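You operate a simulated robot arm through the tools that you are given. There is no shell and no other tool. Be economical: measure what you need, move in short steps, check, and stop when the job is done.

You are at the controls of a simulated robot arm. One attempt, no reset.

JOB
Fetch the padded block and stand it on the top of the canvas board at the hall end. Then close the card drawer. Then put the tall beige rib on top of the grey disc. Then put the white round block on the free end of the trestle table. Then take the green brush and put it on the bare table between the boards. Then take the teal pad and leave it on the top of the carpet pad. Then take the white flask and put it on the top of the rolling bench. Keep to this order. Set down upright: padded block, teal pad, white flask.

Only the result counts: the job must be done as asked and must still hold three seconds after the hand-in. Knocking over, shifting, dropping, spilling or breaking anything else fails it.

ROBOT AND FRAMES
A 7-joint arm with a fingered hand on a trunk, on a base that drives. Base frame: it is fixed to the floor where the robot stands at the start and does not move with it; the origin is under the middle of the robot, x ahead of it, y to its left, z up. Lengths are in m, angles in degrees, forces in N, time in s.
With the tool pointing down near the work surface it reaches from about 0.18 to 0.64 m from the robot's upright axis, wherever it stands. Its first joint turns from -115.0 to 115.0 degrees. Places, roughly: bare table between the boards (42x25 cm) [-0.94, 1.14, 0.76]; card drawer [0.6, -1.6, 0.4]; free end of the trestle table (34x22 cm) [-1.1, -2.36, 0.8]; green brush (5x5x12 cm) [-1.1, -2.5, 0.9]; grey disc (8x8x7 cm) [-0.2, -2.6, 0.8]; padded block (8x5x12 cm) [0.5, -0.1, 0.5]; tall beige rib (8x5x18 cm) [0, -2.7, 0.9]; teal pad (6x5x6 cm) [-3.6, -3.2, 0.8]; top of the canvas board at the hall end [-1.4, 0.8, 0.8]; top of the carpet pad (17x13 cm) [-3.1, -2.24, 0.82]; top of the rolling bench [-3.4, -1.2, 0.8]; white flask (9x9x13 cm) [-4.1, -3.2, 0.8]; white round block (6x6x12 cm) [-0.8, -2.9, 0.9]. Payload 3.1 kg.
The TCP is the grasp point between the finger pads, 0.022 m short of the fingertips. In the tool frame z runs along the fingers and y along their closing line. Largest opening 0.112 m; the body of the gripper starts 0.06 m behind the TCP. The gripper is a hand of 3 fingers: y runs from the thumb to the fingers, the wrist lies at [0, 0, -0.218] in the tool frame, and closing takes about 1.5 s.
Orientation is that of the tool frame in the base frame, as a unit quaternion [x, y, z, w]. With the fingers straight down and closing along the base's y, the tool's x points along the base's -x, its y along +y and its z along -z.

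CONTROLS
- The arm moves only by the tool play_rows. Its argument "commands" is a list of rows, each a list of 2 entries, a list of its own where there are three numbers: the shift along the tool's x, y, z in units of 30 mm (1.0 is 30 mm), then the turn, a rotation vector about the tool's x, y, z in units of 5 degrees (1.0 is 5 degrees). In form: [[[dx, dy, dz], [wx, wy, wz]], ...]. A call has 1 to 8 rows; each row shifts and turns the commanded pose from where the row before left it, along the tool's axes as they then stand. "gripper" is the finger opening in mm, from 0 to 112, set as the call begins (left out, the last holds). A call with a number of a shift or a turn outside -1 to 1 is refused whole. Rows are played at 5 a second. More than 0.05 m and 8.6 degrees between two rows, or a gripper value outside its range, and nothing of the call is played. Where a pose cannot be reached the arm comes as near as it can. A force on the tool above 40 N (or 10 N above the force at the start of the call, whichever is more), or a blocked arm, ends the call early, and 0.2 s more pass. The fingers move at their own pace (about 0.108 m/s each) and stop on an object; they squeeze with about 27 N. The grip force told is the motor's: it shows also when the fingers shut on nothing. Time passes only in rows, and 0.2 s behind the last, so rows that do not move let the fingers close. The reply holds the time, the measured pose of the TCP, the force on the tool along the base axes, the opening and the grip force, in the units named above and with some noise, with the torque about the TCP (base axes, N m) and any sound that the robot's microphone picked up.
- Cameras (640 x 400 px; columns grow to the right, rows downward): "scene" is now at [0.0077, 0.115, 1.3376]; the picture's right is [-0.50, -0.86, 0.00], its down [-0.67, 0.39, -0.63] and it looks along [0.54, -0.32, -0.78] (base axes); focal length 273 px, centre (320, 200). "wrist" rides on the gripper at [0.066, 0.003, -0.08] in the tool frame; the picture's right is [-0.05, 1.00, 0.00], its down [-0.77, -0.04, -0.64] and it looks along [-0.64, -0.03, 0.77] (tool axes); focal length 275 px, centre (320, 200). There is no depth. A picture from a camera that has moved, and an enlarged one, comes with that camera's place and axes in the base frame and with its lens.
- get_image(camera): a new picture of that camera. It takes no simulated time.
- lift_body(by): slides the trunk up (or, below 0, down) by that many m; the arm and the scene camera ride with it, the base frame stays. It gives what a move gives, with no picture.
- roll_base(legs): drives the robot by 1 to 6 legs, each [ahead, left, turn to the left] in m, m and degrees, along the robot's own axes; the way and the turn of a leg run together, so that a leg with both is an arc; at most 1.5 m and 180 degrees a leg. The arm and the cameras ride along, it lands a little off, and it stops where it bumps. It gives what a move gives.
- curl_fingers(finger1, finger2, thumb_bend): sets how far each is bent, from 0 (flat) to 1 (curled in); at 0.3 the hand is open as for a grip, at 0.7 the pads meet at the TCP. One left out holds its place. A second passes; each finger stops where it meets its share of the squeeze, and holds until it gets a number again. A gripper value or a shape takes the hand back. It gives what a move gives, with no picture; readings hold the bend of each and the force on the fingers (four entries, about 0 where the hand has none), thumb and palm.
- preshape(shape): the hand has 3 fingers and takes this shape, open, in about a second: jaw (thumb against the fingers, like two jaws); tri (thumb and two fingers); tip (a fingertip pinch); poke (one finger out to press); point (the index stretched); flat (the hand flat); cup (the hand cupped); fist (a fist). The gripper value then closes the fingers along that shape, each until it touches; the sizes above hold for jaw. It gives what a move gives, with no picture.
- pan_tilt(pan, tilt): turns the head with the scene camera to pan (to the left, within 155 degrees either way) and tilt (down, from -29 to 69), counted from straight ahead of the robot. It gives what a move gives.
- enlarge(camera, box): a new picture of the part [left, top, right, bottom] of that camera's present view, enlarged. It takes no simulated time.
- job_done(): hands the job in; it is judged then, once.

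Work in short steps. Places have to be worked out from the pictures, the camera data and where the tool is seen: move nearer, look again, correct. Check each grasp and each placing, and mend what went wrong. You have 196 turns and 166 pictures in all, those below and enlarged ones among them. Open the gripper and draw the arm clear of the work before you hand the job in, unless the task says otherwise; then end with one line.

The tools are called after "Request:" as a command line: name --argument value ..., lists and objects as JSON in quotes. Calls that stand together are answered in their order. play_rows: Moves the arm, as the interface text tells. Its arguments: {"type":"object","properties":{"commands":{"type":"array"},"gripper":{"type":"number"}},"required":["commands"]} The other tools are called the same way: lift_body (by) slides the trunk up or down; preshape (shape) gives the hand a shape; curl_fingers (finger1, finger2, thumb_bend) moves the fingers one by one; roll_base (legs) drives the base; pan_tilt (pan, tilt) turns the head that bears the scene camera; get_image (camera) takes a picture; enlarge (camera, box) takes an enlarged picture of a part of a camera's view; job_done () hands the job in.

At the start:

```text
t: 0.0
ee_pos: [0.3919, -0.0397, 0.8158]
tool_rot: [0.0, 1.0, 0.0, -0.001]
wrist_force: [0.8, 0.2, 1.4]
ft_torque: [0.01, -0.02, -0.01]
finger_gap: 0.1118
grasp_force: 0.1
shape: jaw
bend: [0.3, 0.3, 0.3]
finger forces: [0.0, 0.1, 0.0, 0.0, 0.0, 0.1]
trunk travel left (down, up): [-0.475, 0.515]
robot x, y, heading: [-0.0016, 0.0011, -0.2]
head pan, tilt: [-30.2, 51.1]
```

scene: 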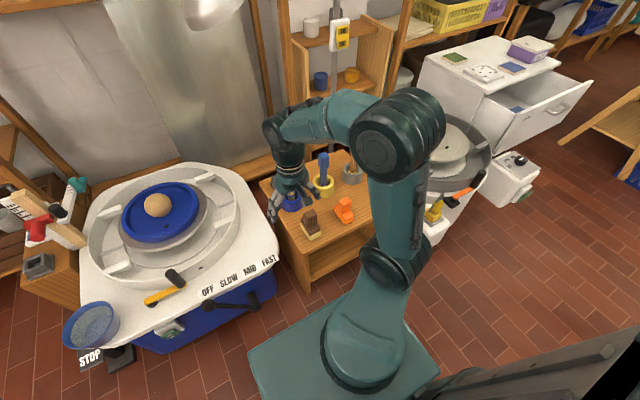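
wrist: 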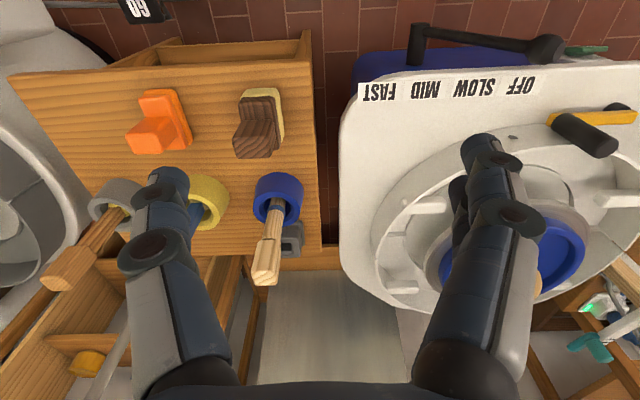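

I'll look closer at the small table ahead to identify the padded block.

Request:
enlarge --camera "scene" --box '[240, 130, 440, 260]'

Request:
enlarge --camera "wrist" --box '[100, 60, 340, 210]'

```text
3.08 times, centred on (340, 195) of scene
camera zoom: at [0.0077, 0.115, 1.3376], right [-0.5, -0.86, 0.0], down [-0.67, 0.39, -0.63], along [0.54, -0.32, -0.78], focal length 840 px, centre (258, 215)
```

zoom: 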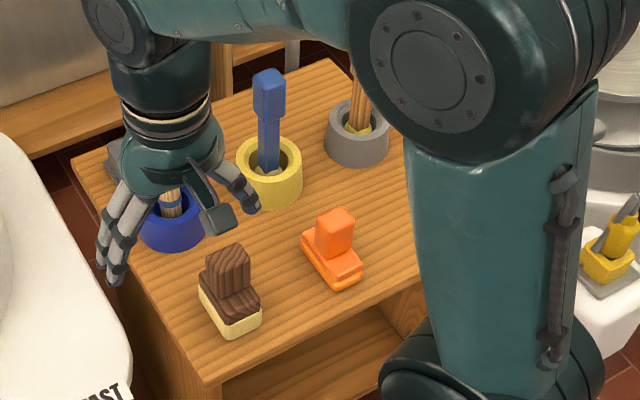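

```text
2.67 times, centred on (220, 135) of wrist
camera zoom: at [0.3253, -0.0358, 0.8965], right [0.05, 1.0, 0.0], down [0.77, -0.04, 0.64], along [0.64, -0.03, -0.77], focal length 734 px, centre (587, 373)
```

zoom: 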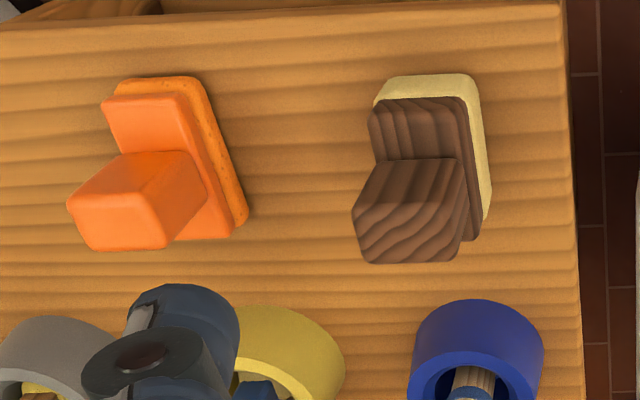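

The dark wooden block with the cream pad at about (0.5,-0.14) fits "padded block". I move the hand above it and look again.

Request:
play_rows --commands '[[[-0.6, -0.8, 1], [0, 0, 0]], [[-0.6, -0.8, 1], [0, 0, 0]], [[-0.6, -0.8, 1], [0, 0, 0]], [[-0.6, -0.8, 1], [0, 0, 0]], [[0, 0, 0], [0, 0, 0]]]' --gripper 112

Request:
get_image --camera "wrist"

Request:
enlarge --camera "scene" --box '[240, 130, 440, 260]'

```text
t: 1.2
ee_pos: [0.4624, -0.1337, 0.6955]
tool_rot: [0.0, 1.0, 0.001, 0.0]
wrist_force: [0.3, 0.3, 0.3]
ft_torque: [0.0, -0.01, -0.03]
finger_gap: 0.1121
grasp_force: 0.1
shape: jaw
bend: [0.3, 0.3, 0.3]
finger forces: [0.0, 0.0, 0.0, 0.0, 0.1, 0.0]
trunk travel left (down, up): [-0.475, 0.515]
robot x, y, heading: [-0.0021, -0.0019, 0.0]
head pan, tilt: [-30.2, 51.1]
```

```text
161 pictures are left
camera wrist: at [0.3972, -0.1312, 0.7762], right [0.05, 1.0, 0.0], down [0.77, -0.04, 0.64], along [0.64, -0.03, -0.77], focal length 275 px, centre (320, 200)
```

wrist: 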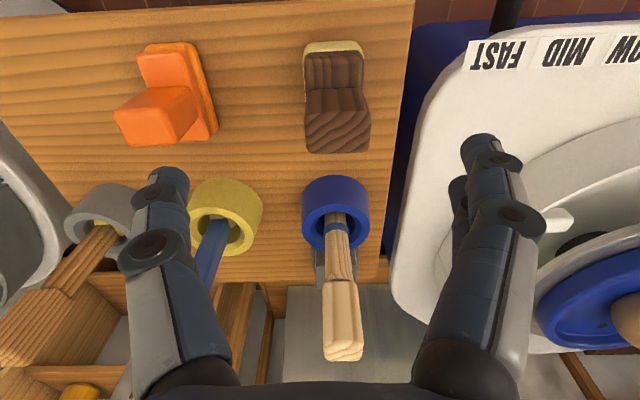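

```text
3.08 times, centred on (340, 195) of scene
camera zoom: at [0.0076, 0.115, 1.3376], right [-0.5, -0.86, 0.0], down [-0.67, 0.39, -0.63], along [0.54, -0.32, -0.78], focal length 840 px, centre (258, 215)
```

zoom: 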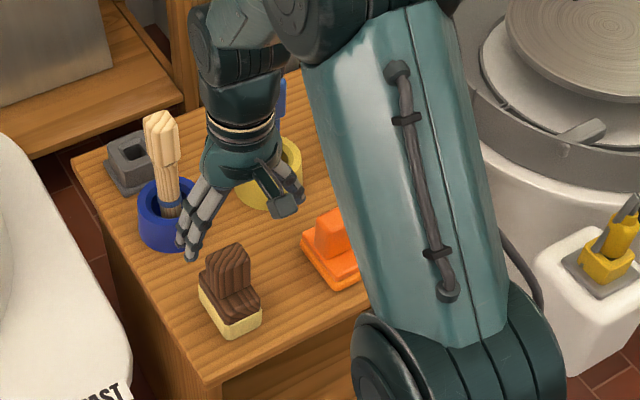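

The handle's top sits near (0.48,-0.123,0.61). I lower partway and check the alignment.

Request:
play_rows --commands '[[[-0.3, 0.2, 0.6], [0, 0, 0]], [[-0.3, 0.15, 0.6], [0, 0, 0]], [[0, 0, 0.6], [0, 0, 0]], [[0, 0, 0], [0, 0, 0]]]'

Request:
get_image --camera "wrist"

Request:
enlarge --camera "scene" --box '[240, 130, 440, 260]'

```text
t: 2.2
ee_pos: [0.482, -0.1236, 0.6422]
tool_rot: [0.0, 1.0, 0.0, 0.0]
wrist_force: [0.0, 0.0, -0.5]
ft_torque: [-0.02, -0.04, -0.01]
finger_gap: 0.1117
grasp_force: 0.1
shape: jaw
bend: [0.3, 0.3, 0.3]
finger forces: [0.0, 0.0, 0.1, 0.1, 0.1, 0.0]
trunk travel left (down, up): [-0.475, 0.515]
robot x, y, heading: [-0.0033, -0.0004, -0.0]
head pan, tilt: [-30.2, 51.1]
```

```text
159 pictures are left
camera wrist: at [0.416, -0.1211, 0.7227], right [0.05, 1.0, 0.0], down [0.77, -0.04, 0.64], along [0.64, -0.03, -0.77], focal length 275 px, centre (320, 200)
```

wrist: 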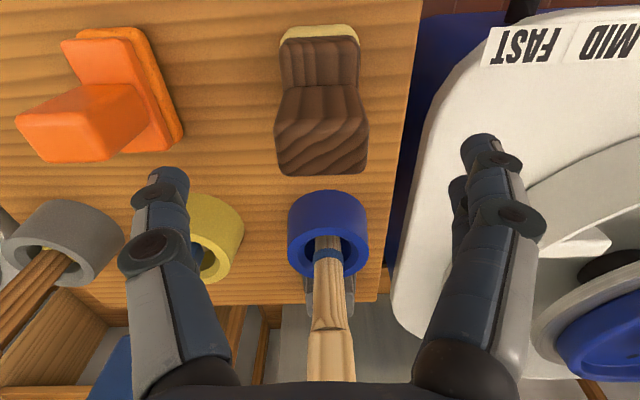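

```text
3.08 times, centred on (340, 195) of scene
camera zoom: at [0.0077, 0.115, 1.3376], right [-0.5, -0.86, 0.0], down [-0.67, 0.39, -0.63], along [0.54, -0.32, -0.78], focal length 840 px, centre (258, 215)
```

zoom: 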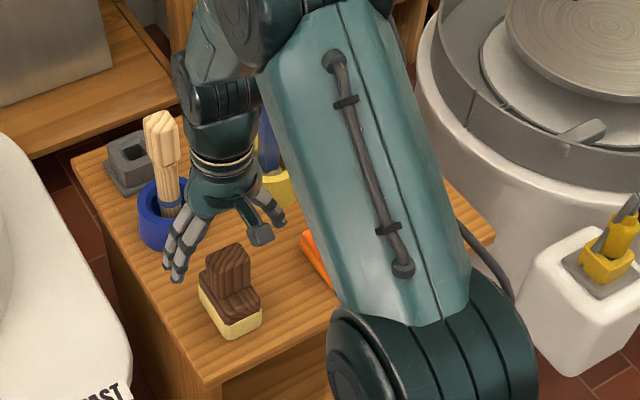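

Aligned; the handle is at x≈0.476, top ≈0.616. I go down to z≈0.592 and close.

Request:
play_rows --commands '[[[0.2, 0, 0.6], [0, 0, 0]], [[0, 0, 0.6], [0, 0, 0]], [[0, 0, 0.5], [0, 0, 0]], [[0, 0, 0], [0, 0, 0]]]'

Request:
play_rows --commands '[[[0, 0, 0], [0, 0, 0]], [[0, 0, 0], [0, 0, 0]], [[0, 0, 0], [0, 0, 0]], [[0, 0, 0], [0, 0, 0]], [[0, 0, 0], [0, 0, 0]], [[0, 0, 0], [0, 0, 0]], [[0, 0, 0], [0, 0, 0]], [[0, 0, 0], [0, 0, 0]]]' --gripper 0

Request:
get_image --camera "wrist"

```text
t: 3.2
ee_pos: [0.4755, -0.1249, 0.5911]
tool_rot: [0.0, 1.0, 0.0, 0.0]
wrist_force: [-1.5, -0.7, 0.1]
ft_torque: [-0.03, 0.01, 0.02]
finger_gap: 0.1116
grasp_force: 0.0
shape: jaw
bend: [0.3, 0.3, 0.3]
finger forces: [0.0, 0.1, 0.0, 0.0, 0.0, 0.1]
trunk travel left (down, up): [-0.475, 0.515]
robot x, y, heading: [0.0019, 0.0, 0.2]
head pan, tilt: [-30.2, 51.1]
```

```text
t: 5.0
ee_pos: [0.4765, -0.1247, 0.5902]
tool_rot: [0.0, 1.0, 0.0, 0.001]
wrist_force: [-0.1, 0.0, -0.4]
ft_torque: [0.0, 0.01, 0.04]
finger_gap: 0.0377
grasp_force: 27.4
shape: jaw
bend: [0.73, 0.73, 0.7]
finger forces: [12.2, 12.3, 0.0, 0.0, 24.4, 0.0]
trunk travel left (down, up): [-0.475, 0.515]
robot x, y, heading: [-0.0039, -0.0017, -0.1]
head pan, tilt: [-30.2, 51.1]
```

```text
157 pictures are left
camera wrist: at [0.41, -0.1218, 0.6712], right [0.05, 1.0, 0.0], down [0.77, -0.04, 0.64], along [0.64, -0.03, -0.77], focal length 275 px, centre (320, 200)
```

wrist: 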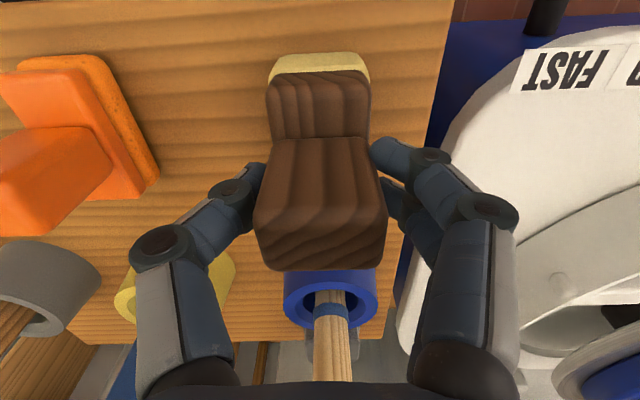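

Gripped at a 38 mm gap with 27 N. I lift straight up and check that it comes along.

Request:
play_rows --commands '[[[0, 0, -0.6], [0, 0, 0]], [[0, 0, -1], [0, 0, 0]], [[0, 0, -1], [0, 0, 0]], [[0, 0, -1], [0, 0, 0]], [[0, 0, -1], [0, 0, 0]], [[0, 0, -1], [0, 0, 0]], [[0, 0, -1], [0, 0, 0]], [[0, 0, -1], [0, 0, 0]]]'

Request:
get_image --camera "wrist"

Request:
get_image --camera "scene"

```text
t: 6.8
ee_pos: [0.4758, -0.1253, 0.8207]
tool_rot: [0.0, 1.0, 0.0, 0.0]
wrist_force: [-0.1, 1.1, -2.5]
ft_torque: [0.03, -0.01, 0.02]
finger_gap: 0.0377
grasp_force: 27.3
shape: jaw
bend: [0.73, 0.73, 0.7]
finger forces: [12.3, 12.4, 0.0, 0.0, 24.6, 0.0]
trunk travel left (down, up): [-0.475, 0.515]
robot x, y, heading: [0.0028, -0.0024, 0.1]
head pan, tilt: [-30.2, 51.1]
```

```text
156 pictures are left
camera wrist: at [0.409, -0.1216, 0.9004], right [0.05, 1.0, 0.0], down [0.77, -0.04, 0.64], along [0.64, -0.03, -0.77], focal length 275 px, centre (320, 200)
```

wrist: 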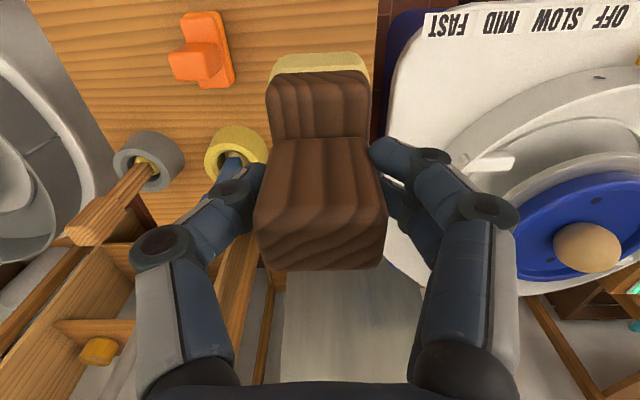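

```text
155 pictures are left
camera scene: at [0.0077, 0.1151, 1.3376], right [-0.5, -0.86, 0.0], down [-0.67, 0.39, -0.63], along [0.54, -0.32, -0.78], focal length 273 px, centre (320, 200)
```

scene: 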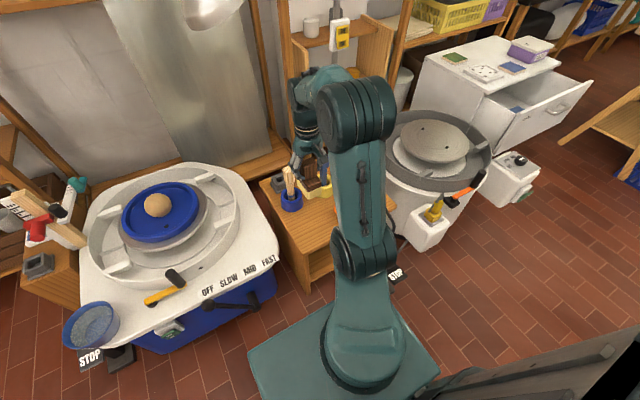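

Held well. Now I look toward the boards, behind-left.

Request:
pan_tilt --pan 150 --tilt 30

Request:
get_image --camera "scene"

Request:
pan_tilt --pan 90 --tilt 35

Request:
get_image --camera "scene"

Request:
pan_tilt --pan -130 --tilt 30

Request:
get_image --camera "scene"

```text
t: 9.5
ee_pos: [0.4752, -0.1252, 0.8186]
tool_rot: [0.0, 1.0, -0.001, -0.001]
wrist_force: [0.9, -0.3, -1.5]
ft_torque: [0.0, -0.01, 0.01]
finger_gap: 0.0374
grasp_force: 27.5
shape: jaw
bend: [0.73, 0.73, 0.7]
finger forces: [12.4, 12.3, 0.1, 0.1, 24.6, 0.0]
trunk travel left (down, up): [-0.475, 0.515]
robot x, y, heading: [0.0016, 0.0002, -0.1]
head pan, tilt: [150.0, 30.0]
```

```text
154 pictures are left
camera scene: at [-0.136, 0.1984, 1.3686], right [0.5, 0.87, 0.0], down [0.43, -0.25, -0.87], along [-0.75, 0.43, -0.5], focal length 273 px, centre (320, 200)
```

scene: 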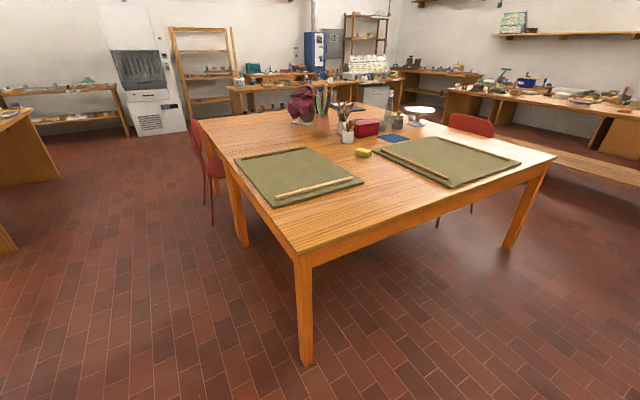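

```text
t: 10.8
ee_pos: [0.4751, -0.1237, 0.8189]
tool_rot: [0.0, 1.0, 0.0, 0.0]
wrist_force: [1.1, -0.5, -3.1]
ft_torque: [0.01, -0.01, 0.01]
finger_gap: 0.0376
grasp_force: 27.1
shape: jaw
bend: [0.73, 0.73, 0.7]
finger forces: [12.4, 12.4, 0.1, 0.0, 24.5, 0.1]
trunk travel left (down, up): [-0.475, 0.515]
robot x, y, heading: [0.0002, 0.0045, -0.1]
head pan, tilt: [90.0, 35.0]
```

```text
153 pictures are left
camera scene: at [-0.0578, 0.2412, 1.3608], right [1.0, 0.0, 0.0], down [0.0, -0.57, -0.82], along [0.0, 0.82, -0.57], focal length 273 px, centre (320, 200)
```

scene: 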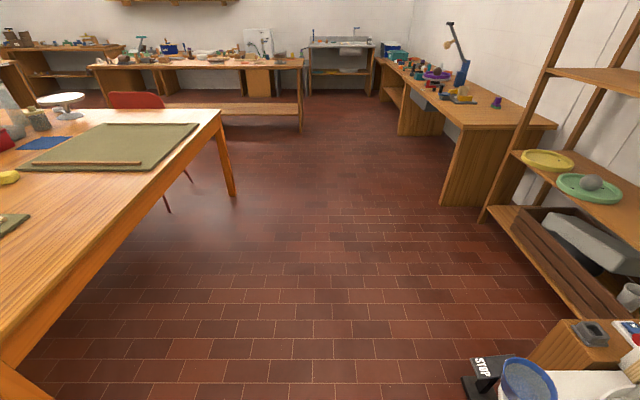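

```text
t: 14.0
ee_pos: [0.475, -0.1249, 0.8188]
tool_rot: [0.0, 1.0, 0.001, 0.0]
wrist_force: [-0.5, 0.1, -1.3]
ft_torque: [0.01, -0.02, 0.03]
finger_gap: 0.0372
grasp_force: 26.8
shape: jaw
bend: [0.73, 0.73, 0.7]
finger forces: [12.2, 12.3, 0.1, 0.0, 24.6, 0.1]
trunk travel left (down, up): [-0.475, 0.515]
robot x, y, heading: [0.0023, -0.002, -0.1]
head pan, tilt: [-130.0, 30.0]
```

```text
152 pictures are left
camera scene: at [-0.1158, 0.0838, 1.3686], right [-0.77, 0.64, 0.0], down [0.32, 0.38, -0.87], along [-0.56, -0.66, -0.5], focal length 273 px, centre (320, 200)
```

scene: 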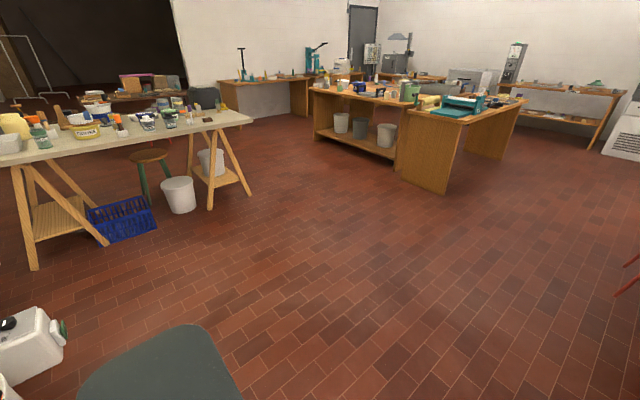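

The two green boards are on the big table; the hall-end one spans x≈-1.72..-1.08, y≈0.51..0.98. I raise the trunk, back up along y≈0.05 and turn left 90°.

Request:
lift_body --by 0.2

Request:
roll_base --legs '[[-1.4, 0.05, 0], [0, 0, 90]]'

Request:
pan_tilt --pan 0 --tilt 45

Request:
get_image --camera "scene"

Request:
get_image --camera "wrist"

```text
t: 16.1
ee_pos: [0.4756, -0.1246, 1.0188]
tool_rot: [0.0, 1.0, 0.0, 0.0]
wrist_force: [0.1, 0.7, -0.7]
ft_torque: [-0.03, 0.01, 0.0]
finger_gap: 0.0373
grasp_force: 27.3
shape: jaw
bend: [0.73, 0.73, 0.7]
finger forces: [12.3, 12.3, 0.0, 0.0, 24.6, 0.1]
trunk travel left (down, up): [-0.675, 0.315]
robot x, y, heading: [0.0001, -0.0009, -0.0]
head pan, tilt: [-130.0, 30.0]
```

```text
t: 26.9
ee_pos: [-1.2633, 0.5291, 1.0191]
tool_rot: [-0.703, 0.711, 0.0, 0.0]
wrist_force: [-0.5, 0.2, -1.1]
ft_torque: [0.02, 0.03, -0.01]
finger_gap: 0.0377
grasp_force: 27.4
shape: jaw
bend: [0.73, 0.73, 0.7]
finger forces: [12.3, 12.2, 0.1, 0.0, 24.5, 0.1]
trunk travel left (down, up): [-0.675, 0.315]
robot x, y, heading: [-1.3923, 0.0566, 89.5]
head pan, tilt: [-130.0, 30.0]
```

```text
t: 29.0
ee_pos: [-1.2637, 0.5285, 1.0192]
tool_rot: [-0.703, 0.711, 0.0, 0.0]
wrist_force: [0.1, -0.8, -2.6]
ft_torque: [-0.02, 0.0, -0.02]
finger_gap: 0.0377
grasp_force: 26.8
shape: jaw
bend: [0.73, 0.73, 0.7]
finger forces: [12.2, 12.3, 0.0, 0.0, 24.6, 0.0]
trunk travel left (down, up): [-0.675, 0.315]
robot x, y, heading: [-1.3947, 0.058, 89.5]
head pan, tilt: [0.0, 45.0]
```

```text
151 pictures are left
camera scene: at [-1.5434, 0.0778, 1.546], right [1.0, -0.01, 0.0], down [-0.01, -0.71, -0.71], along [0.01, 0.71, -0.71], focal length 273 px, centre (320, 200)
```

scene: 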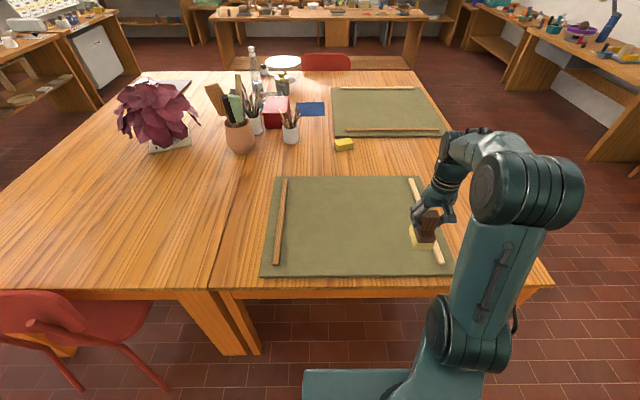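

```text
150 pictures are left
camera wrist: at [-1.2674, 0.462, 1.0998], right [-1.0, 0.06, 0.0], down [0.04, 0.77, 0.64], along [0.04, 0.63, -0.77], focal length 275 px, centre (320, 200)
```

wrist: 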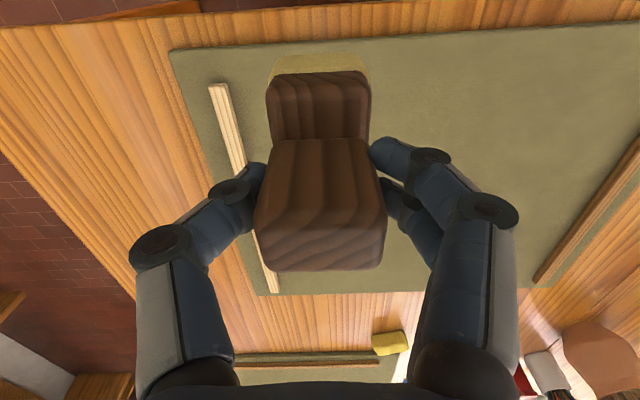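

I edge 7 cm ahead and bring the block over the board's centre, still with clearance.

Request:
roll_base --legs '[[0.07, 0, 0]]'

Request:
play_rows --commands '[[[-0.45, 0.9, 0.5], [0, 0, 0]], [[-0.45, 0.9, 0.5], [0, 0, 0]], [[-0.45, 0.9, 0.5], [0, 0, 0]], [[-0.45, 0.9, 0.5], [0, 0, 0]], [[-0.45, 0.9, 0.5], [0, 0, 0]], [[0, 0, 0], [0, 0, 0]]]'

Request:
enlarge --camera "scene" --box '[230, 150, 500, 320]'

```text
t: 30.0
ee_pos: [-1.2635, 0.6005, 1.019]
tool_rot: [-0.703, 0.711, 0.0, -0.001]
wrist_force: [0.6, 0.3, -2.4]
ft_torque: [-0.04, 0.03, 0.03]
finger_gap: 0.0374
grasp_force: 27.4
shape: jaw
bend: [0.73, 0.73, 0.7]
finger forces: [12.2, 12.1, 0.0, 0.1, 24.6, 0.0]
trunk travel left (down, up): [-0.675, 0.315]
robot x, y, heading: [-1.3905, 0.123, 89.2]
head pan, tilt: [0.0, 45.0]
```

```text
t: 31.4
ee_pos: [-1.3969, 0.669, 0.9443]
tool_rot: [-0.703, 0.711, 0.0, 0.0]
wrist_force: [0.2, -0.1, -2.3]
ft_torque: [0.02, 0.0, -0.01]
finger_gap: 0.0377
grasp_force: 27.3
shape: jaw
bend: [0.73, 0.73, 0.7]
finger forces: [12.3, 12.3, 0.0, 0.0, 24.6, 0.0]
trunk travel left (down, up): [-0.675, 0.315]
robot x, y, heading: [-1.3945, 0.1293, 89.7]
head pan, tilt: [0.0, 45.0]
```

```text
2.35 times, centred on (365, 235) of scene
camera zoom: at [-1.5421, 0.1481, 1.5461], right [1.0, -0.01, 0.0], down [-0.01, -0.71, -0.71], along [0.01, 0.71, -0.71], focal length 643 px, centre (214, 118)
```

zoom: 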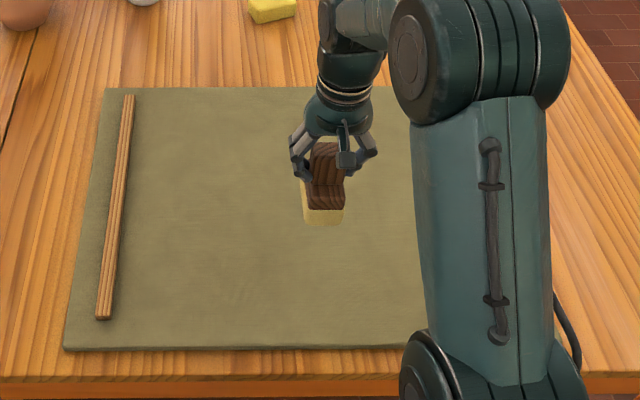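

Now I lower, the last centimetres in small steps watching force.

Request:
play_rows --commands '[[[0, 0, 0.6], [0, 0, 0]], [[0, 0, 0.6], [0, 0, 0]], [[0, 0, 0.4], [0, 0, 0]], [[0, 0, 0], [0, 0, 0]]]'

Request:
enlarge --camera "scene" --box '[230, 150, 500, 320]'

Request:
play_rows --commands '[[[0, 0, 0.2], [0, 0, 0]], [[0, 0, 0.2], [0, 0, 0]], [[0, 0, 0], [0, 0, 0]]]'

```text
t: 32.4
ee_pos: [-1.3977, 0.6665, 0.8961]
tool_rot: [-0.703, 0.711, 0.0, 0.0]
wrist_force: [-0.9, 0.0, -2.7]
ft_torque: [0.01, 0.01, -0.01]
finger_gap: 0.0376
grasp_force: 26.9
shape: jaw
bend: [0.73, 0.73, 0.7]
finger forces: [12.2, 12.3, 0.1, 0.0, 24.5, 0.0]
trunk travel left (down, up): [-0.675, 0.315]
robot x, y, heading: [-1.3915, 0.1285, 89.5]
head pan, tilt: [0.0, 45.0]
```

```text
2.35 times, centred on (365, 235) of scene
camera zoom: at [-1.5429, 0.1485, 1.546], right [1.0, -0.01, 0.0], down [-0.01, -0.71, -0.71], along [0.01, 0.71, -0.71], focal length 643 px, centre (214, 118)
```

zoom: 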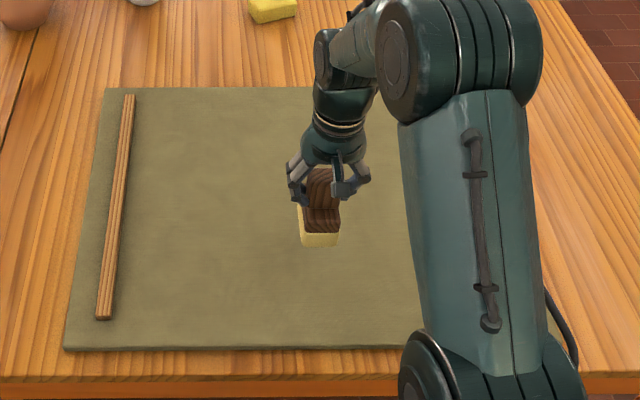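

```text
t: 33.2
ee_pos: [-1.3977, 0.6675, 0.8832]
tool_rot: [-0.703, 0.711, 0.0, 0.0]
wrist_force: [0.4, 0.8, -1.2]
ft_torque: [0.01, 0.0, 0.02]
finger_gap: 0.0374
grasp_force: 27.0
shape: jaw
bend: [0.73, 0.73, 0.7]
finger forces: [12.3, 12.4, 0.1, 0.1, 24.6, 0.0]
trunk travel left (down, up): [-0.675, 0.315]
robot x, y, heading: [-1.3941, 0.1242, 89.7]
head pan, tilt: [0.0, 45.0]
```

No contact yet; continue a few millimetres at a time.

Request:
play_rows --commands '[[[0, 0, 0.15], [0, 0, 0]], [[0, 0, 0], [0, 0, 0]]]'

Request:
play_rows --commands '[[[0, 0, 0.15], [0, 0, 0]], [[0, 0, 0], [0, 0, 0]]]'

Request:
play_rows --commands '[[[0, 0, 0.1], [0, 0, 0]], [[0, 0, 0], [0, 0, 0]]]'

```text
t: 33.8
ee_pos: [-1.3973, 0.6686, 0.8796]
tool_rot: [-0.704, 0.711, 0.0, 0.0]
wrist_force: [-0.5, -0.7, -1.5]
ft_torque: [-0.01, -0.04, -0.02]
finger_gap: 0.0373
grasp_force: 26.8
shape: jaw
bend: [0.73, 0.73, 0.7]
finger forces: [12.3, 12.2, 0.1, 0.1, 24.5, 0.1]
trunk travel left (down, up): [-0.675, 0.315]
robot x, y, heading: [-1.3935, 0.1241, 89.2]
head pan, tilt: [0.0, 45.0]
```

```text
t: 34.4
ee_pos: [-1.3986, 0.6674, 0.8737]
tool_rot: [-0.703, 0.711, -0.001, 0.0]
wrist_force: [-0.4, 0.6, -1.5]
ft_torque: [-0.05, 0.0, -0.01]
finger_gap: 0.0374
grasp_force: 26.7
shape: jaw
bend: [0.73, 0.73, 0.7]
finger forces: [12.3, 12.2, 0.1, 0.0, 24.6, 0.0]
trunk travel left (down, up): [-0.675, 0.315]
robot x, y, heading: [-1.3924, 0.1236, 89.5]
head pan, tilt: [0.0, 45.0]
```

```text
t: 35.0
ee_pos: [-1.3979, 0.6689, 0.8721]
tool_rot: [-0.703, 0.711, 0.0, -0.001]
wrist_force: [-0.5, -0.1, -0.4]
ft_torque: [-0.02, -0.01, -0.01]
finger_gap: 0.0376
grasp_force: 27.1
shape: jaw
bend: [0.73, 0.73, 0.7]
finger forces: [12.4, 12.2, 0.1, 0.0, 24.6, 0.0]
trunk travel left (down, up): [-0.675, 0.315]
robot x, y, heading: [-1.3929, 0.1213, 89.3]
head pan, tilt: [0.0, 45.0]
```

Request:
play_rows --commands '[[[0, 0, 0.1], [0, 0, 0]], [[0, 0, 0], [0, 0, 0]]]'

Request:
play_rows --commands '[[[0, 0, 0.1], [0, 0, 0]], [[0, 0, 0], [0, 0, 0]]]'

Request:
enlarge --camera "scene" --box '[310, 190, 420, 270]'

```text
t: 35.6
ee_pos: [-1.3984, 0.6683, 0.8689]
tool_rot: [-0.703, 0.711, 0.001, 0.0]
wrist_force: [-0.2, 0.2, -0.7]
ft_torque: [0.0, -0.03, -0.01]
finger_gap: 0.0375
grasp_force: 26.8
shape: jaw
bend: [0.73, 0.73, 0.7]
finger forces: [12.3, 12.3, 0.1, 0.1, 24.6, 0.1]
trunk travel left (down, up): [-0.675, 0.315]
robot x, y, heading: [-1.3937, 0.1243, 89.6]
head pan, tilt: [0.0, 45.0]
```

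```text
t: 36.2
ee_pos: [-1.3973, 0.6678, 0.8653]
tool_rot: [-0.703, 0.711, 0.0, 0.0]
wrist_force: [0.0, -0.9, -1.8]
ft_torque: [-0.04, -0.03, 0.02]
finger_gap: 0.0374
grasp_force: 26.9
shape: jaw
bend: [0.73, 0.73, 0.7]
finger forces: [12.3, 12.3, 0.0, 0.0, 24.6, 0.0]
trunk travel left (down, up): [-0.675, 0.315]
robot x, y, heading: [-1.3923, 0.1241, 89.5]
head pan, tilt: [0.0, 45.0]
```

```text
5.00 times, centred on (365, 230) of scene
camera zoom: at [-1.5429, 0.1486, 1.546], right [1.0, -0.01, 0.0], down [-0.01, -0.71, -0.71], along [0.01, 0.71, -0.71], focal length 1366 px, centre (95, 50)
```

zoom: 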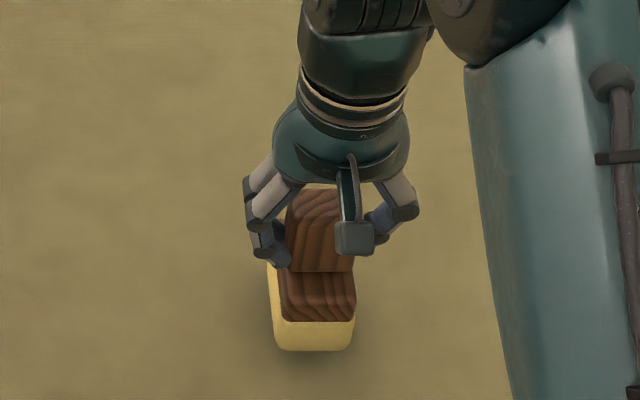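

Soft shadow beneath suggests a centimetre or so left; continue.

Request:
play_rows --commands '[[[0, 0, 0.12], [0, 0, 0]], [[0, 0, 0], [0, 0, 0]]]'

Request:
play_rows --commands '[[[0, 0, 0.12], [0, 0, 0]], [[0, 0, 0], [0, 0, 0]]]'

Request:
enlarge --camera "scene" --box '[310, 190, 420, 270]'

```text
t: 36.8
ee_pos: [-1.3971, 0.6688, 0.8613]
tool_rot: [-0.703, 0.711, 0.0, 0.0]
wrist_force: [-0.1, 0.6, -0.9]
ft_torque: [-0.01, 0.02, -0.01]
finger_gap: 0.0378
grasp_force: 27.3
shape: jaw
bend: [0.73, 0.73, 0.7]
finger forces: [12.3, 12.4, 0.1, 0.0, 24.5, 0.0]
trunk travel left (down, up): [-0.675, 0.315]
robot x, y, heading: [-1.3959, 0.1261, 89.4]
head pan, tilt: [0.0, 45.0]
```

```text
t: 37.4
ee_pos: [-1.3981, 0.6671, 0.8582]
tool_rot: [-0.703, 0.711, 0.0, -0.001]
wrist_force: [0.1, -0.6, -2.5]
ft_torque: [0.0, -0.01, 0.01]
finger_gap: 0.0374
grasp_force: 26.8
shape: jaw
bend: [0.73, 0.73, 0.7]
finger forces: [12.3, 12.2, 0.0, 0.0, 24.7, 0.0]
trunk travel left (down, up): [-0.675, 0.315]
robot x, y, heading: [-1.3919, 0.127, 89.6]
head pan, tilt: [0.0, 45.0]
```

```text
5.00 times, centred on (365, 230) of scene
camera zoom: at [-1.5429, 0.1486, 1.546], right [1.0, -0.01, 0.0], down [-0.01, -0.71, -0.71], along [0.01, 0.71, -0.71], focal length 1366 px, centre (95, 50)
```

zoom: 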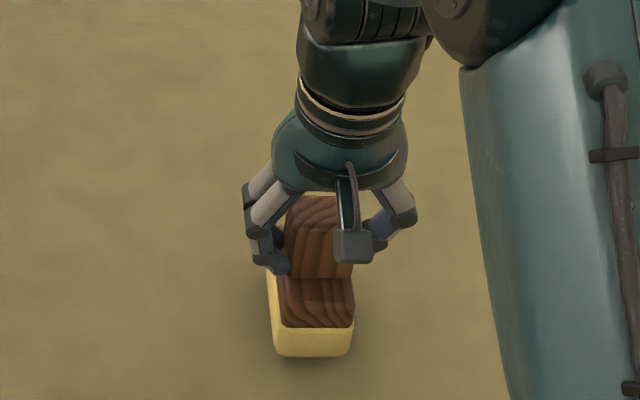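

Still a little off the surface by the shadow; a few more steps.

Request:
play_rows --commands '[[[0, 0, 0.1], [0, 0, 0]], [[0, 0, 0], [0, 0, 0]]]'

Request:
play_rows --commands '[[[0, 0, 0.1], [0, 0, 0]], [[0, 0, 0], [0, 0, 0]]]'

Request:
play_rows --commands '[[[0, 0, 0.1], [0, 0, 0]], [[0, 0, 0], [0, 0, 0]]]'

```text
t: 38.0
ee_pos: [-1.398, 0.6679, 0.8567]
tool_rot: [-0.703, 0.711, -0.001, 0.0]
wrist_force: [0.5, -0.3, -1.9]
ft_torque: [-0.01, 0.03, -0.01]
finger_gap: 0.0374
grasp_force: 26.8
shape: jaw
bend: [0.73, 0.73, 0.7]
finger forces: [12.3, 12.3, 0.1, 0.1, 24.7, 0.1]
trunk travel left (down, up): [-0.675, 0.315]
robot x, y, heading: [-1.3919, 0.1247, 89.7]
head pan, tilt: [0.0, 45.0]
```

```text
t: 38.6
ee_pos: [-1.3985, 0.6668, 0.8538]
tool_rot: [-0.703, 0.711, 0.001, 0.001]
wrist_force: [-0.2, 1.3, 10.0]
ft_torque: [0.03, -0.03, 0.02]
finger_gap: 0.0376
grasp_force: 27.3
shape: jaw
bend: [0.74, 0.74, 0.7]
finger forces: [13.6, 13.6, 0.0, 0.1, 27.1, 0.0]
trunk travel left (down, up): [-0.675, 0.315]
robot x, y, heading: [-1.3907, 0.1235, 89.5]
head pan, tilt: [0.0, 45.0]
```

```text
t: 39.2
ee_pos: [-1.3977, 0.6678, 0.8529]
tool_rot: [-0.704, 0.71, 0.003, 0.003]
wrist_force: [0.4, 5.1, 31.5]
ft_torque: [0.12, 0.0, 0.01]
finger_gap: 0.0392
grasp_force: 27.2
shape: jaw
bend: [0.74, 0.74, 0.71]
finger forces: [15.5, 15.3, 0.0, 0.0, 30.9, 0.1]
trunk travel left (down, up): [-0.675, 0.315]
robot x, y, heading: [-1.392, 0.1245, 89.5]
head pan, tilt: [0.0, 45.0]
```

Contact made. I relax 3 mm up, open, and withdraw upward.

Request:
play_rows --commands '[[[0, 0, -0.09], [0, 0, 0]], [[0, 0, 0], [0, 0, 0]]]'

Request:
play_rows --commands '[[[0, 0, 0], [0, 0, 0]], [[0, 0, 0], [0, 0, 0]], [[0, 0, 0], [0, 0, 0]], [[0, 0, 0], [0, 0, 0]], [[0, 0, 0], [0, 0, 0]]]' --gripper 112

Request:
play_rows --commands '[[[0, 0, -0.5], [0, 0, 0]], [[0, 0, -1], [0, 0, 0]], [[0, 0, -1], [0, 0, 0]], [[0, 0, -1], [0, 0, 0]], [[0, 0, -1], [0, 0, 0]], [[0, 0, 0], [0, 0, 0]]]'

Request:
get_image --camera "scene"

```text
t: 39.8
ee_pos: [-1.3983, 0.6668, 0.8539]
tool_rot: [-0.704, 0.711, 0.001, 0.001]
wrist_force: [-0.5, 6.4, 16.4]
ft_torque: [0.07, 0.02, -0.04]
finger_gap: 0.039
grasp_force: 26.5
shape: jaw
bend: [0.74, 0.74, 0.71]
finger forces: [15.1, 15.1, 0.1, 0.0, 30.1, 0.0]
trunk travel left (down, up): [-0.675, 0.315]
robot x, y, heading: [-1.3918, 0.1243, 89.4]
head pan, tilt: [0.0, 45.0]
```

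```text
t: 41.0
ee_pos: [-1.3972, 0.6671, 0.853]
tool_rot: [-0.703, 0.711, 0.0, 0.0]
wrist_force: [-0.2, -1.0, 0.2]
ft_torque: [-0.02, 0.0, -0.02]
finger_gap: 0.1117
grasp_force: 0.1
shape: jaw
bend: [0.3, 0.3, 0.3]
finger forces: [0.0, 0.1, 0.0, 0.0, 0.0, 0.1]
trunk travel left (down, up): [-0.675, 0.315]
robot x, y, heading: [-1.3914, 0.1216, 89.4]
head pan, tilt: [0.0, 45.0]
```

```text
t: 42.4
ee_pos: [-1.3977, 0.6669, 0.9878]
tool_rot: [-0.704, 0.711, 0.0, 0.0]
wrist_force: [0.0, 0.9, -0.1]
ft_torque: [-0.02, 0.02, 0.04]
finger_gap: 0.1121
grasp_force: 0.0
shape: jaw
bend: [0.3, 0.3, 0.3]
finger forces: [0.0, 0.1, 0.0, 0.0, 0.0, 0.1]
trunk travel left (down, up): [-0.675, 0.315]
robot x, y, heading: [-1.3904, 0.1284, 89.6]
head pan, tilt: [0.0, 45.0]
```

```text
145 pictures are left
camera scene: at [-1.5429, 0.1488, 1.546], right [1.0, -0.01, 0.0], down [-0.01, -0.71, -0.71], along [0.01, 0.71, -0.71], focal length 273 px, centre (320, 200)
```

scene: 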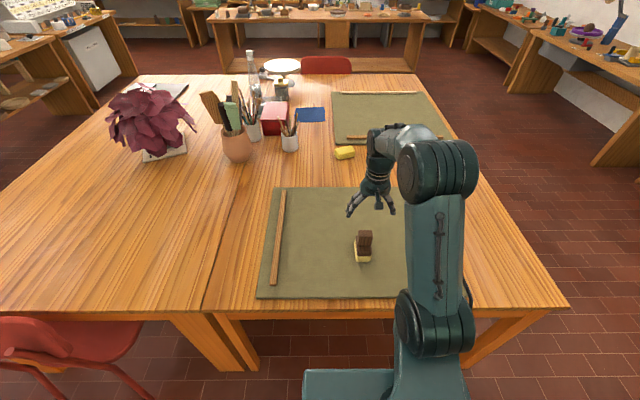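

The padded block stands upright on the board. Next the drawer: I retract the arm, back off, and drive toward the white cabinet for a look.

Request:
play_rows --commands '[[[1, 0, -0.5], [0, 0, 0]], [[1, 0, -0.5], [0, 0, 0]], [[1, 0, 0], [0, 0, 0]], [[1, 0, 0], [0, 0, 0]], [[1, 0, 0], [0, 0, 0]]]'

Request:
roll_base --legs '[[-0.3, 0, 0], [0, 0, -90], [0.9, -1.05, 0]]'

Request:
pan_tilt --pan 5 --tilt 35

Request:
get_image --camera "scene"

```text
t: 43.6
ee_pos: [-1.3984, 0.5186, 1.0184]
tool_rot: [-0.704, 0.711, 0.0, 0.001]
wrist_force: [-0.5, 0.2, 0.1]
ft_torque: [0.02, 0.0, -0.01]
finger_gap: 0.112
grasp_force: 0.1
shape: jaw
bend: [0.3, 0.3, 0.3]
finger forces: [0.0, 0.0, 0.1, 0.1, 0.0, 0.0]
trunk travel left (down, up): [-0.675, 0.315]
robot x, y, heading: [-1.3884, 0.1231, 89.6]
head pan, tilt: [0.0, 45.0]
```

```text
t: 55.9
ee_pos: [-0.1074, -1.2097, 1.0181]
tool_rot: [0.002, 1.0, 0.0, -0.001]
wrist_force: [0.7, -0.4, 0.1]
ft_torque: [0.07, 0.01, -0.02]
finger_gap: 0.1122
grasp_force: 0.1
shape: jaw
bend: [0.3, 0.3, 0.3]
finger forces: [0.0, 0.1, 0.0, 0.0, 0.0, 0.1]
trunk travel left (down, up): [-0.675, 0.315]
robot x, y, heading: [-0.4999, -1.2189, -0.0]
head pan, tilt: [0.0, 45.0]
```

```text
t: 56.7
ee_pos: [-0.1078, -1.21, 1.0178]
tool_rot: [0.003, 1.0, -0.001, 0.0]
wrist_force: [0.6, -0.7, 0.3]
ft_torque: [0.0, -0.02, -0.01]
finger_gap: 0.1117
grasp_force: 0.0
shape: jaw
bend: [0.3, 0.3, 0.3]
finger forces: [0.0, 0.0, 0.0, 0.1, 0.0, 0.1]
trunk travel left (down, up): [-0.675, 0.315]
robot x, y, heading: [-0.4972, -1.2219, -0.2]
head pan, tilt: [5.0, 35.0]
```

```text
144 pictures are left
camera scene: at [-0.47, -1.0576, 1.5608], right [0.08, -1.0, 0.0], down [-0.57, -0.05, -0.82], along [0.82, 0.07, -0.57], focal length 273 px, centre (320, 200)
```

scene: 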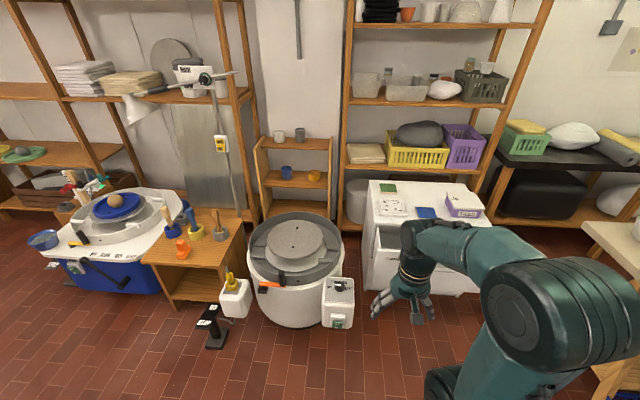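

The arm hides the drawer; I move the arm to the left side a bit and zoom in.

Request:
roll_base --legs '[[0, -0.1, 25]]'

Request:
pan_tilt --pan -35 --tilt 40

Request:
get_image --camera "scene"

```text
t: 58.3
ee_pos: [-0.1257, -1.1429, 1.0171]
tool_rot: [-0.215, 0.977, 0.0, 0.0]
wrist_force: [0.7, 0.2, 0.1]
ft_torque: [-0.01, 0.0, -0.01]
finger_gap: 0.1121
grasp_force: 0.2
shape: jaw
bend: [0.3, 0.3, 0.3]
finger forces: [0.1, 0.1, 0.1, 0.0, 0.0, 0.0]
trunk travel left (down, up): [-0.675, 0.315]
robot x, y, heading: [-0.4791, -1.3178, 24.7]
head pan, tilt: [5.0, 35.0]
```

```text
t: 59.4
ee_pos: [-0.1262, -1.1426, 1.019]
tool_rot: [-0.214, 0.977, -0.001, 0.001]
wrist_force: [0.3, -0.3, 0.0]
ft_torque: [0.01, -0.02, 0.0]
finger_gap: 0.1117
grasp_force: 0.1
shape: jaw
bend: [0.3, 0.3, 0.3]
finger forces: [0.0, 0.0, 0.0, 0.1, 0.1, 0.0]
trunk travel left (down, up): [-0.675, 0.315]
robot x, y, heading: [-0.4794, -1.3169, 24.8]
head pan, tilt: [-35.0, 40.0]
```

```text
143 pictures are left
camera scene: at [-0.5115, -1.2171, 1.5533], right [-0.18, -0.98, 0.0], down [-0.63, 0.11, -0.77], along [0.75, -0.14, -0.64], focal length 273 px, centre (320, 200)
```

scene: 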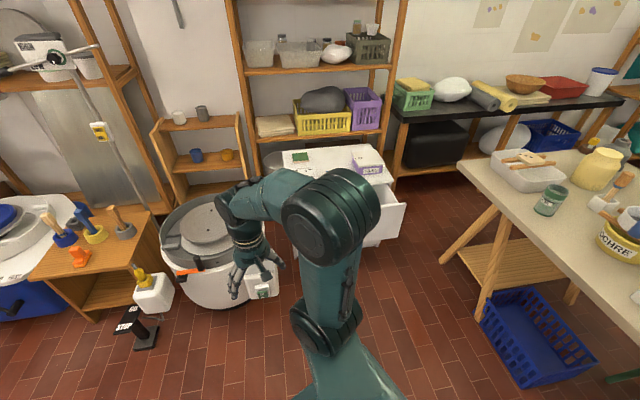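

The drawer opens toward -y (front near y≈-1.9, x≈0.6). I stand west of it, facing +x, and look.

Request:
roll_base --legs '[[0, 0, -24.8], [0.4, -0.3, 0]]'

Request:
play_rows --commands '[[[0.3, 1, 0], [0, 0, 0]], [[0.3, 1, 0], [0, 0, 0]], [[0.3, 1, 0], [0, 0, 0]], [[0.3, 1, 0], [0, 0, 0]], [[0.3, 1, 0], [0, 0, 0]], [[0.3, 1, 0], [0, 0, 0]], [[0.3, 1, 0], [0, 0, 0]]]'

Request:
pan_tilt --pan -30 --tilt 48

Request:
get_image --camera "scene"

```text
t: 63.6
ee_pos: [0.3161, -1.6079, 1.0187]
tool_rot: [0.0, 1.0, 0.001, -0.001]
wrist_force: [0.2, -0.6, 0.9]
ft_torque: [0.0, -0.01, 0.01]
finger_gap: 0.1118
grasp_force: 0.0
shape: jaw
bend: [0.3, 0.3, 0.3]
finger forces: [0.1, 0.0, 0.0, 0.0, 0.0, 0.0]
trunk travel left (down, up): [-0.675, 0.315]
robot x, y, heading: [-0.0809, -1.6158, 0.1]
head pan, tilt: [-35.0, 40.0]
```

```text
t: 65.2
ee_pos: [0.2522, -1.3951, 1.0182]
tool_rot: [0.0, 1.0, -0.001, -0.001]
wrist_force: [-0.7, 0.7, -0.1]
ft_torque: [-0.01, 0.02, 0.03]
finger_gap: 0.112
grasp_force: 0.1
shape: jaw
bend: [0.3, 0.3, 0.3]
finger forces: [0.0, 0.0, 0.0, 0.0, 0.0, 0.0]
trunk travel left (down, up): [-0.675, 0.315]
robot x, y, heading: [-0.0784, -1.6192, 0.1]
head pan, tilt: [-35.0, 40.0]
```

```text
t: 65.9
ee_pos: [0.2518, -1.3989, 1.0195]
tool_rot: [0.0, 1.0, 0.0, 0.0]
wrist_force: [0.5, 0.1, 0.9]
ft_torque: [0.01, -0.01, -0.04]
finger_gap: 0.1121
grasp_force: 0.1
shape: jaw
bend: [0.3, 0.3, 0.3]
finger forces: [0.1, 0.0, 0.0, 0.0, 0.1, 0.1]
trunk travel left (down, up): [-0.675, 0.315]
robot x, y, heading: [-0.0772, -1.6154, -0.2]
head pan, tilt: [-30.0, 48.0]
```

```text
142 pictures are left
camera scene: at [-0.068, -1.5051, 1.5419], right [-0.5, -0.87, 0.0], down [-0.64, 0.37, -0.67], along [0.58, -0.33, -0.74], focal length 273 px, centre (320, 200)
```

scene: 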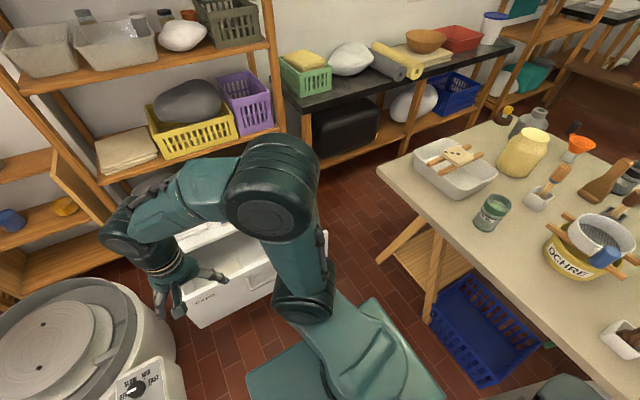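

The drawer faces -x, with "CARD" on the front. I use the wrist camera to see it better.

Request:
play_rows --commands '[[[0.5, -1, 0.3], [0, 0, 0]], [[0.5, -1, 0.3], [0, 0, 0]], [[0, -1, 0.4], [0, 0, 0]], [[0, -1, 0], [0, 0, 0]], [[0, -1, 0], [0, 0, 0]], [[0, -0.8, 0], [0, 0, 0]], [[0, 0, 0], [0, 0, 0]]]' --gripper 0

Request:
get_image --camera "wrist"

Request:
get_image --camera "scene"

```text
t: 67.5
ee_pos: [0.2224, -1.5717, 0.9885]
tool_rot: [0.0, 1.0, -0.001, 0.0]
wrist_force: [-0.4, 0.4, -0.8]
ft_torque: [0.0, 0.02, -0.05]
finger_gap: 0.0
grasp_force: 26.8
shape: jaw
bend: [0.67, 0.67, 0.75]
finger forces: [0.0, 0.0, 0.0, 0.1, 0.1, 0.0]
trunk travel left (down, up): [-0.675, 0.315]
robot x, y, heading: [-0.0779, -1.6214, 0.2]
head pan, tilt: [-30.0, 48.0]
```

```text
141 pictures are left
camera wrist: at [0.156, -1.5694, 1.0691], right [0.05, 1.0, 0.0], down [0.77, -0.03, 0.64], along [0.64, -0.03, -0.77], focal length 275 px, centre (320, 200)
```

wrist: 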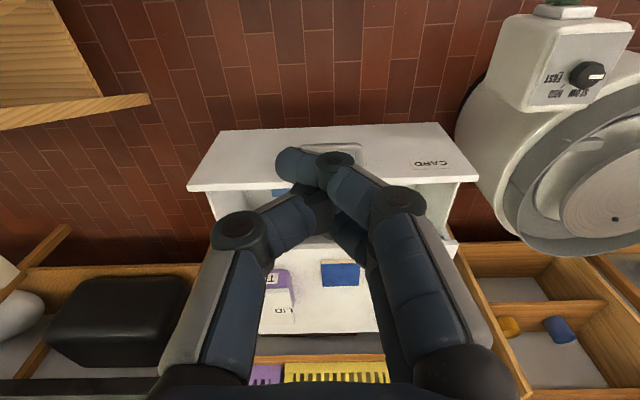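

```text
140 pictures are left
camera scene: at [-0.0677, -1.5042, 1.5417], right [-0.5, -0.87, 0.0], down [-0.64, 0.37, -0.67], along [0.58, -0.33, -0.74], focal length 273 px, centre (320, 200)
```

scene: 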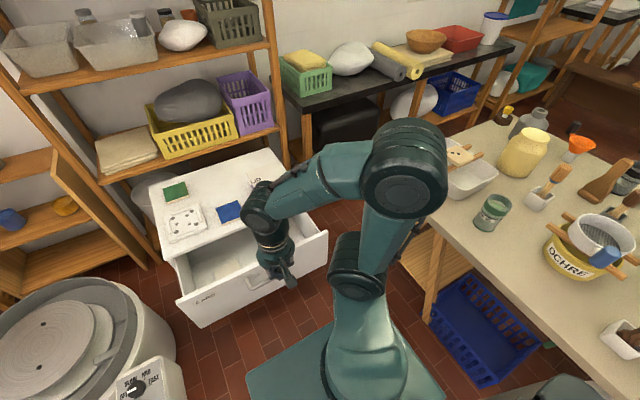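

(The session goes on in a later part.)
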